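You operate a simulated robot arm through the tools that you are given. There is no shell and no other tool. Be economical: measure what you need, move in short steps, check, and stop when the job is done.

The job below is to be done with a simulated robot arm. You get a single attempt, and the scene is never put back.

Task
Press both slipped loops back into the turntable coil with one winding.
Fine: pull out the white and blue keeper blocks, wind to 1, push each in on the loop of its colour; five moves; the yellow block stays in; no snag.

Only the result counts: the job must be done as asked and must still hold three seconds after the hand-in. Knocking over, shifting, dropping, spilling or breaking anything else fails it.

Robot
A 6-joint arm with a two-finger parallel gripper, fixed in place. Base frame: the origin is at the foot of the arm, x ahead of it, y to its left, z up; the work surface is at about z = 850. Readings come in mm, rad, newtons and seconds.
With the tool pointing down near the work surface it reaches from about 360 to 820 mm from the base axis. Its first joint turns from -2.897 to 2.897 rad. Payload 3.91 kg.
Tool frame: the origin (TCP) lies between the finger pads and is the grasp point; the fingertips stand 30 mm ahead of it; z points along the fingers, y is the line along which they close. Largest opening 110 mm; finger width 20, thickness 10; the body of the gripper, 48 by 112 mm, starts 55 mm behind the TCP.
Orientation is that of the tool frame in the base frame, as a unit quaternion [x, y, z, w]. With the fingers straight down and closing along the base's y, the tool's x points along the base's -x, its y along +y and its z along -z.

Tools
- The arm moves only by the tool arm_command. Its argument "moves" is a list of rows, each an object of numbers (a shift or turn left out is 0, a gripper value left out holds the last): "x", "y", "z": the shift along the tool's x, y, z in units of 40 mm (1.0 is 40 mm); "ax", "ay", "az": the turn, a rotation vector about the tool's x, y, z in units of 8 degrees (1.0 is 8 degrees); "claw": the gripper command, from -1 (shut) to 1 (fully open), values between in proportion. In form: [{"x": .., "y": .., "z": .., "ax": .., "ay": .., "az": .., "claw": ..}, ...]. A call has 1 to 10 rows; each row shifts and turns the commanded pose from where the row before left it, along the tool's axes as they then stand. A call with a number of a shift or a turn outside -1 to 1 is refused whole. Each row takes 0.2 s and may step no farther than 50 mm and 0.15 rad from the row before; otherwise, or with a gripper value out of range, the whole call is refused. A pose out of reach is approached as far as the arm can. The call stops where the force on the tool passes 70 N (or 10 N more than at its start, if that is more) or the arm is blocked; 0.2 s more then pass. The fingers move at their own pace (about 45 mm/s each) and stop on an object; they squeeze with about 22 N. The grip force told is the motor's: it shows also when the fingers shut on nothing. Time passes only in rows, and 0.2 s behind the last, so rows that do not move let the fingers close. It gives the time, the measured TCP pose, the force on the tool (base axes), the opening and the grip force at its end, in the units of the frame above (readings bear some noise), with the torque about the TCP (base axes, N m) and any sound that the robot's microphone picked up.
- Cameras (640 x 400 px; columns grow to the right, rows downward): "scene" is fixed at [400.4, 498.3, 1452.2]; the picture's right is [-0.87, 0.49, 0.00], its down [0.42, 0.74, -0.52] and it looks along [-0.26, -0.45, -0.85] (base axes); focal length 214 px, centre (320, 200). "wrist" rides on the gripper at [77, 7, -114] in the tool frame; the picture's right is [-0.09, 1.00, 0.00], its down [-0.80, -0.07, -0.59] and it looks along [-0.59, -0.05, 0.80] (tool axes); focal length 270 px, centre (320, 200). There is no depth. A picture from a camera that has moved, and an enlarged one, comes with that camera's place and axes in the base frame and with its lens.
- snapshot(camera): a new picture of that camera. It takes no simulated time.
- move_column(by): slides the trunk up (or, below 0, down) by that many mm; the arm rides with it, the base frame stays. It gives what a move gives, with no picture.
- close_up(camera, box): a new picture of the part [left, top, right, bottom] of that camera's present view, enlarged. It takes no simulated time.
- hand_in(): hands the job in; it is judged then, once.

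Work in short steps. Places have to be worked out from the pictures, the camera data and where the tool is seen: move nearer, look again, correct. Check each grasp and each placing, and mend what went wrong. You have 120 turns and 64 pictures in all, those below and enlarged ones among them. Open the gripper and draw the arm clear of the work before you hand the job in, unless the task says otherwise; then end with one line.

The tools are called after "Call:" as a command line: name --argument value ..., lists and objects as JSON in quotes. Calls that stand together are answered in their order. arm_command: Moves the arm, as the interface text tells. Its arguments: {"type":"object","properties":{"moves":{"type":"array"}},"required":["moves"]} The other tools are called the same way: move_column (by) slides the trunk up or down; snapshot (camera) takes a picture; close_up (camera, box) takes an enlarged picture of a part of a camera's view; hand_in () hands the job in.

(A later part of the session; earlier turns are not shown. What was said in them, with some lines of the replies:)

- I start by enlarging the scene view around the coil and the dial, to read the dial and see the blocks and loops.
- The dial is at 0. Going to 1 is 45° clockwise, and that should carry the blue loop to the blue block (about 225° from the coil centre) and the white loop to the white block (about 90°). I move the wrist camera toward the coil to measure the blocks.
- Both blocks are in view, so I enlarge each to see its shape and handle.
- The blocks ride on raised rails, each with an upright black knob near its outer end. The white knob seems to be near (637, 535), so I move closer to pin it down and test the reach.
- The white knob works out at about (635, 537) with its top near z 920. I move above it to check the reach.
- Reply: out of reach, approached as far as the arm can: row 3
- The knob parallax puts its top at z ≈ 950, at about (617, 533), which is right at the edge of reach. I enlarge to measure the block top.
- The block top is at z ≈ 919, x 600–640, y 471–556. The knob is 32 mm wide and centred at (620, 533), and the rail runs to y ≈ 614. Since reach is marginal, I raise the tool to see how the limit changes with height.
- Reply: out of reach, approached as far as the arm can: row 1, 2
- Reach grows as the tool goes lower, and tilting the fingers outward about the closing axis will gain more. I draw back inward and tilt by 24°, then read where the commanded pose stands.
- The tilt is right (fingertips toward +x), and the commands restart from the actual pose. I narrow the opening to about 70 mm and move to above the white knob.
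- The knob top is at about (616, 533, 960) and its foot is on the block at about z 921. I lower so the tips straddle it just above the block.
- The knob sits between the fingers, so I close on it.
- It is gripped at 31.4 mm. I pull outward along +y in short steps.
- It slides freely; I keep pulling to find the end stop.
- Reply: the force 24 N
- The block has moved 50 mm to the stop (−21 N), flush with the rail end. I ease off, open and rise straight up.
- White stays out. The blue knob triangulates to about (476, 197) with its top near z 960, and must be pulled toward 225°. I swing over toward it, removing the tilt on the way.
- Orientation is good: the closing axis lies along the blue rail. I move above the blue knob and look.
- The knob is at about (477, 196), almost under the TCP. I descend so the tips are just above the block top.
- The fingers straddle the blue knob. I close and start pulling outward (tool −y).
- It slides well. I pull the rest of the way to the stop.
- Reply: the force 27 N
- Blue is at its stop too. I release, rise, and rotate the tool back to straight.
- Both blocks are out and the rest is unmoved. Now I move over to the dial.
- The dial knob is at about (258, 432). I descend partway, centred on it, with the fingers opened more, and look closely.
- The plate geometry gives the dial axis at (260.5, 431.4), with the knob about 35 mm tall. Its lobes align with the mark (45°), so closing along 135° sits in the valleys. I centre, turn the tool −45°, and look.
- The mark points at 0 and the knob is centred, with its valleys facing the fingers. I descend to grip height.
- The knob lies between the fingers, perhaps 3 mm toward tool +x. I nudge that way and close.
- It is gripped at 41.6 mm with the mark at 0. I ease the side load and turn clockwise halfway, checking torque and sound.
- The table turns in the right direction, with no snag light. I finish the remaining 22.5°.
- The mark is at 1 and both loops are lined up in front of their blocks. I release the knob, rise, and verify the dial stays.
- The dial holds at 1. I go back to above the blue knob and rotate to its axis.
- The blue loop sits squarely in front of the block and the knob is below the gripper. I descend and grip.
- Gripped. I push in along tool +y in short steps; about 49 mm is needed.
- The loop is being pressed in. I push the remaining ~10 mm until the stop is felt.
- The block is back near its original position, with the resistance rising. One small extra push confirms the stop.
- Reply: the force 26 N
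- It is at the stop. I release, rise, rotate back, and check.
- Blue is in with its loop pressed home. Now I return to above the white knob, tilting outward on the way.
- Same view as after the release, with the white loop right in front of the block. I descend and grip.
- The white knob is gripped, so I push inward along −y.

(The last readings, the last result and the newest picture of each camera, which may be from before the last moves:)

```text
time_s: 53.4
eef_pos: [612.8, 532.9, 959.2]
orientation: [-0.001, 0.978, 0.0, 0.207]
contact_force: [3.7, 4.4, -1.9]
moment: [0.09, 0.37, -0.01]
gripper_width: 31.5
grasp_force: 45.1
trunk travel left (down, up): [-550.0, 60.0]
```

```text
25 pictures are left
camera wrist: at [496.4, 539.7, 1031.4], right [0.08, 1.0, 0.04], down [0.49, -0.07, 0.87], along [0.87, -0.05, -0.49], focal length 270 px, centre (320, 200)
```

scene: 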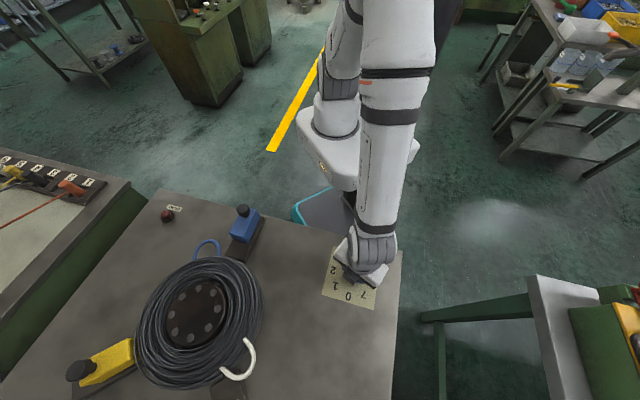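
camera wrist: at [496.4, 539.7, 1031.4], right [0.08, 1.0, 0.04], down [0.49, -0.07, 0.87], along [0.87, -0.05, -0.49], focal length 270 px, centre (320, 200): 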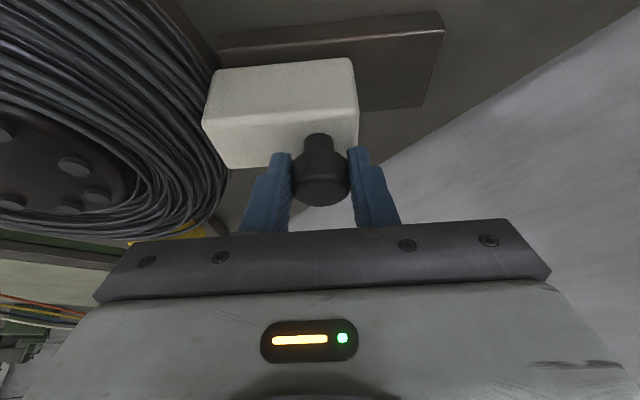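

The loop has gone in and the block is at about its original place. I press slightly more to confirm the stop.

Call:
arm_command --moves '[{"y": -0.05}, {"y": -0.03}, {}]'

```text
time_s: 54.2
eef_pos: [612.8, 533.4, 959.1]
orientation: [-0.003, 0.978, 0.001, 0.208]
contact_force: [6.5, 24.4, 0.9]
moment: [0.81, 0.26, 0.16]
gripper_width: 31.3
grasp_force: 44.9
trunk travel left (down, up): [-550.0, 60.0]
```

The stop is reached. I ease off, release, rise and draw back inward.

Call:
arm_command --moves '[{"y": 0.05}, {"claw": 0.15}, {}, {}, {"x": -0.35, "z": -0.75}, {"x": -0.35, "z": -0.75}, {"x": -0.35, "z": -0.75}, {"x": -0.35, "z": -0.75}]'

Call:
snapshot --camera "wrist"

Call:
arm_command --moves '[{"x": 1, "ay": 0}, {"x": 1}, {"ay": 1}, {"ay": 1}, {"ay": 1}, {"x": 1}, {"x": 1}, {"x": 1}, {"x": 1}, {"x": 1}]'

Call:
snapshot --camera "scene"

```text
time_s: 56.0
eef_pos: [612.6, 531.9, 1093.9]
orientation: [0.0, 0.978, -0.001, 0.208]
contact_force: [0.0, 0.7, 0.2]
moment: [-0.02, -0.01, 0.04]
gripper_width: 63.6
grasp_force: 0.1
trunk travel left (down, up): [-550.0, 60.0]
```

```text
24 pictures are left
camera wrist: at [496.8, 537.5, 1166.0], right [0.08, 1.0, 0.04], down [0.49, -0.07, 0.87], along [0.87, -0.05, -0.49], focal length 270 px, centre (320, 200)
```

wrist: 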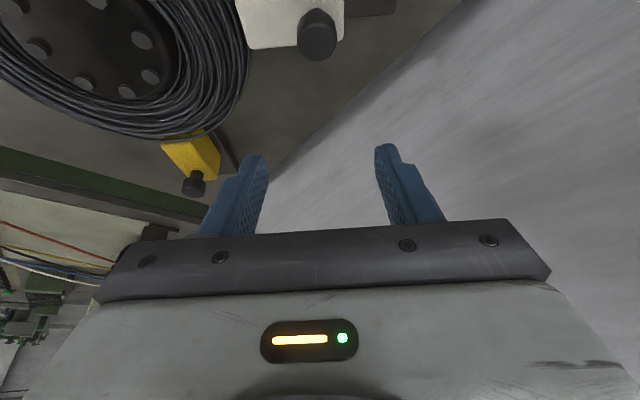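

```text
time_s: 58.2
eef_pos: [342.0, 531.4, 1058.1]
orientation: [0.0, 1.0, 0.0, 0.0]
contact_force: [0.7, -1.0, 0.4]
moment: [0.02, -0.04, 0.0]
gripper_width: 63.3
grasp_force: 0.1
trunk travel left (down, up): [-550.0, 60.0]
```

```text
23 pictures are left
```

scene: 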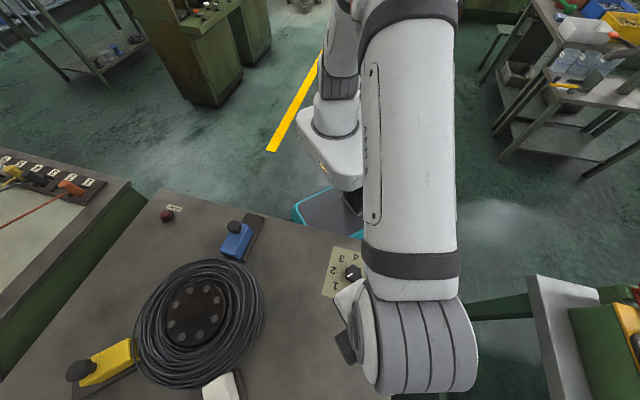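

Both loops are in and all three blocks are in place. I raise the arm clear with the gripper fully open and check the dial and snag lamp one last time.

Call:
arm_command --moves '[{"z": -1, "claw": 1}, {"z": -1}, {"z": -1}, {"y": -1}, {"y": -1}, {"y": -1}, {}]'

Call:
close_up --camera "scene" --box '[60, 190, 400, 400]'

Call:
snapshot --camera "wrist"

```text
time_s: 59.8
eef_pos: [341.4, 412.7, 1178.6]
orientation: [-0.001, 1.0, 0.0, 0.0]
contact_force: [0.2, 0.3, 0.1]
moment: [-0.01, 0.02, 0.0]
gripper_width: 110.0
grasp_force: 0.1
trunk travel left (down, up): [-550.0, 60.0]
```

```text
1.88 times, centred on (230, 295) of scene
camera zoom: at [400.4, 498.3, 1452.2], right [-0.87, 0.49, 0.0], down [0.42, 0.74, -0.52], along [-0.26, -0.45, -0.85], focal length 404 px, centre (489, 21)
```

zoom: 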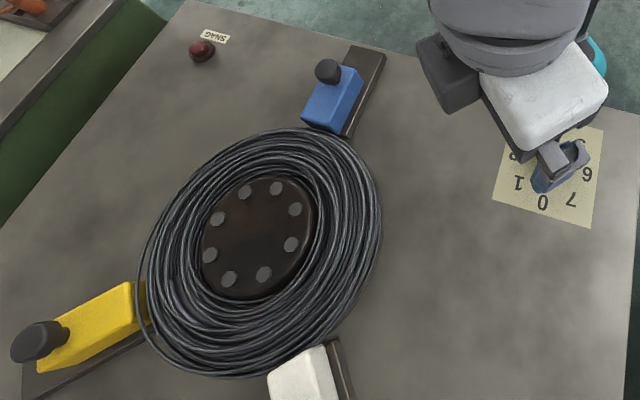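

```text
21 pictures are left
camera wrist: at [264.5, 418.9, 1292.6], right [0.09, 1.0, 0.0], down [0.8, -0.07, 0.59], along [0.59, -0.05, -0.8], focal length 270 px, centre (320, 200)
```

wrist: 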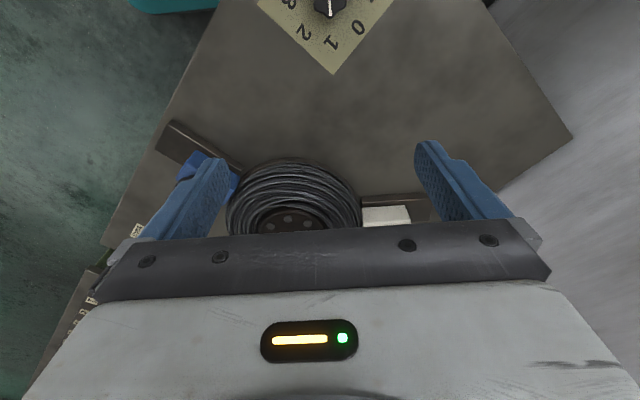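

The dial is at 1, the snag lamp is dark, the loops are gone, all blocks are in, and the arm is clear. I hand it in.

Call:
hand_in

```text
The job is handed in.
```

Both slipped loops are pressed back into the coil with one winding to 1; the white and blue blocks are back in at their stops, the yellow block stayed in, and the snag lamp never lit in any picture.
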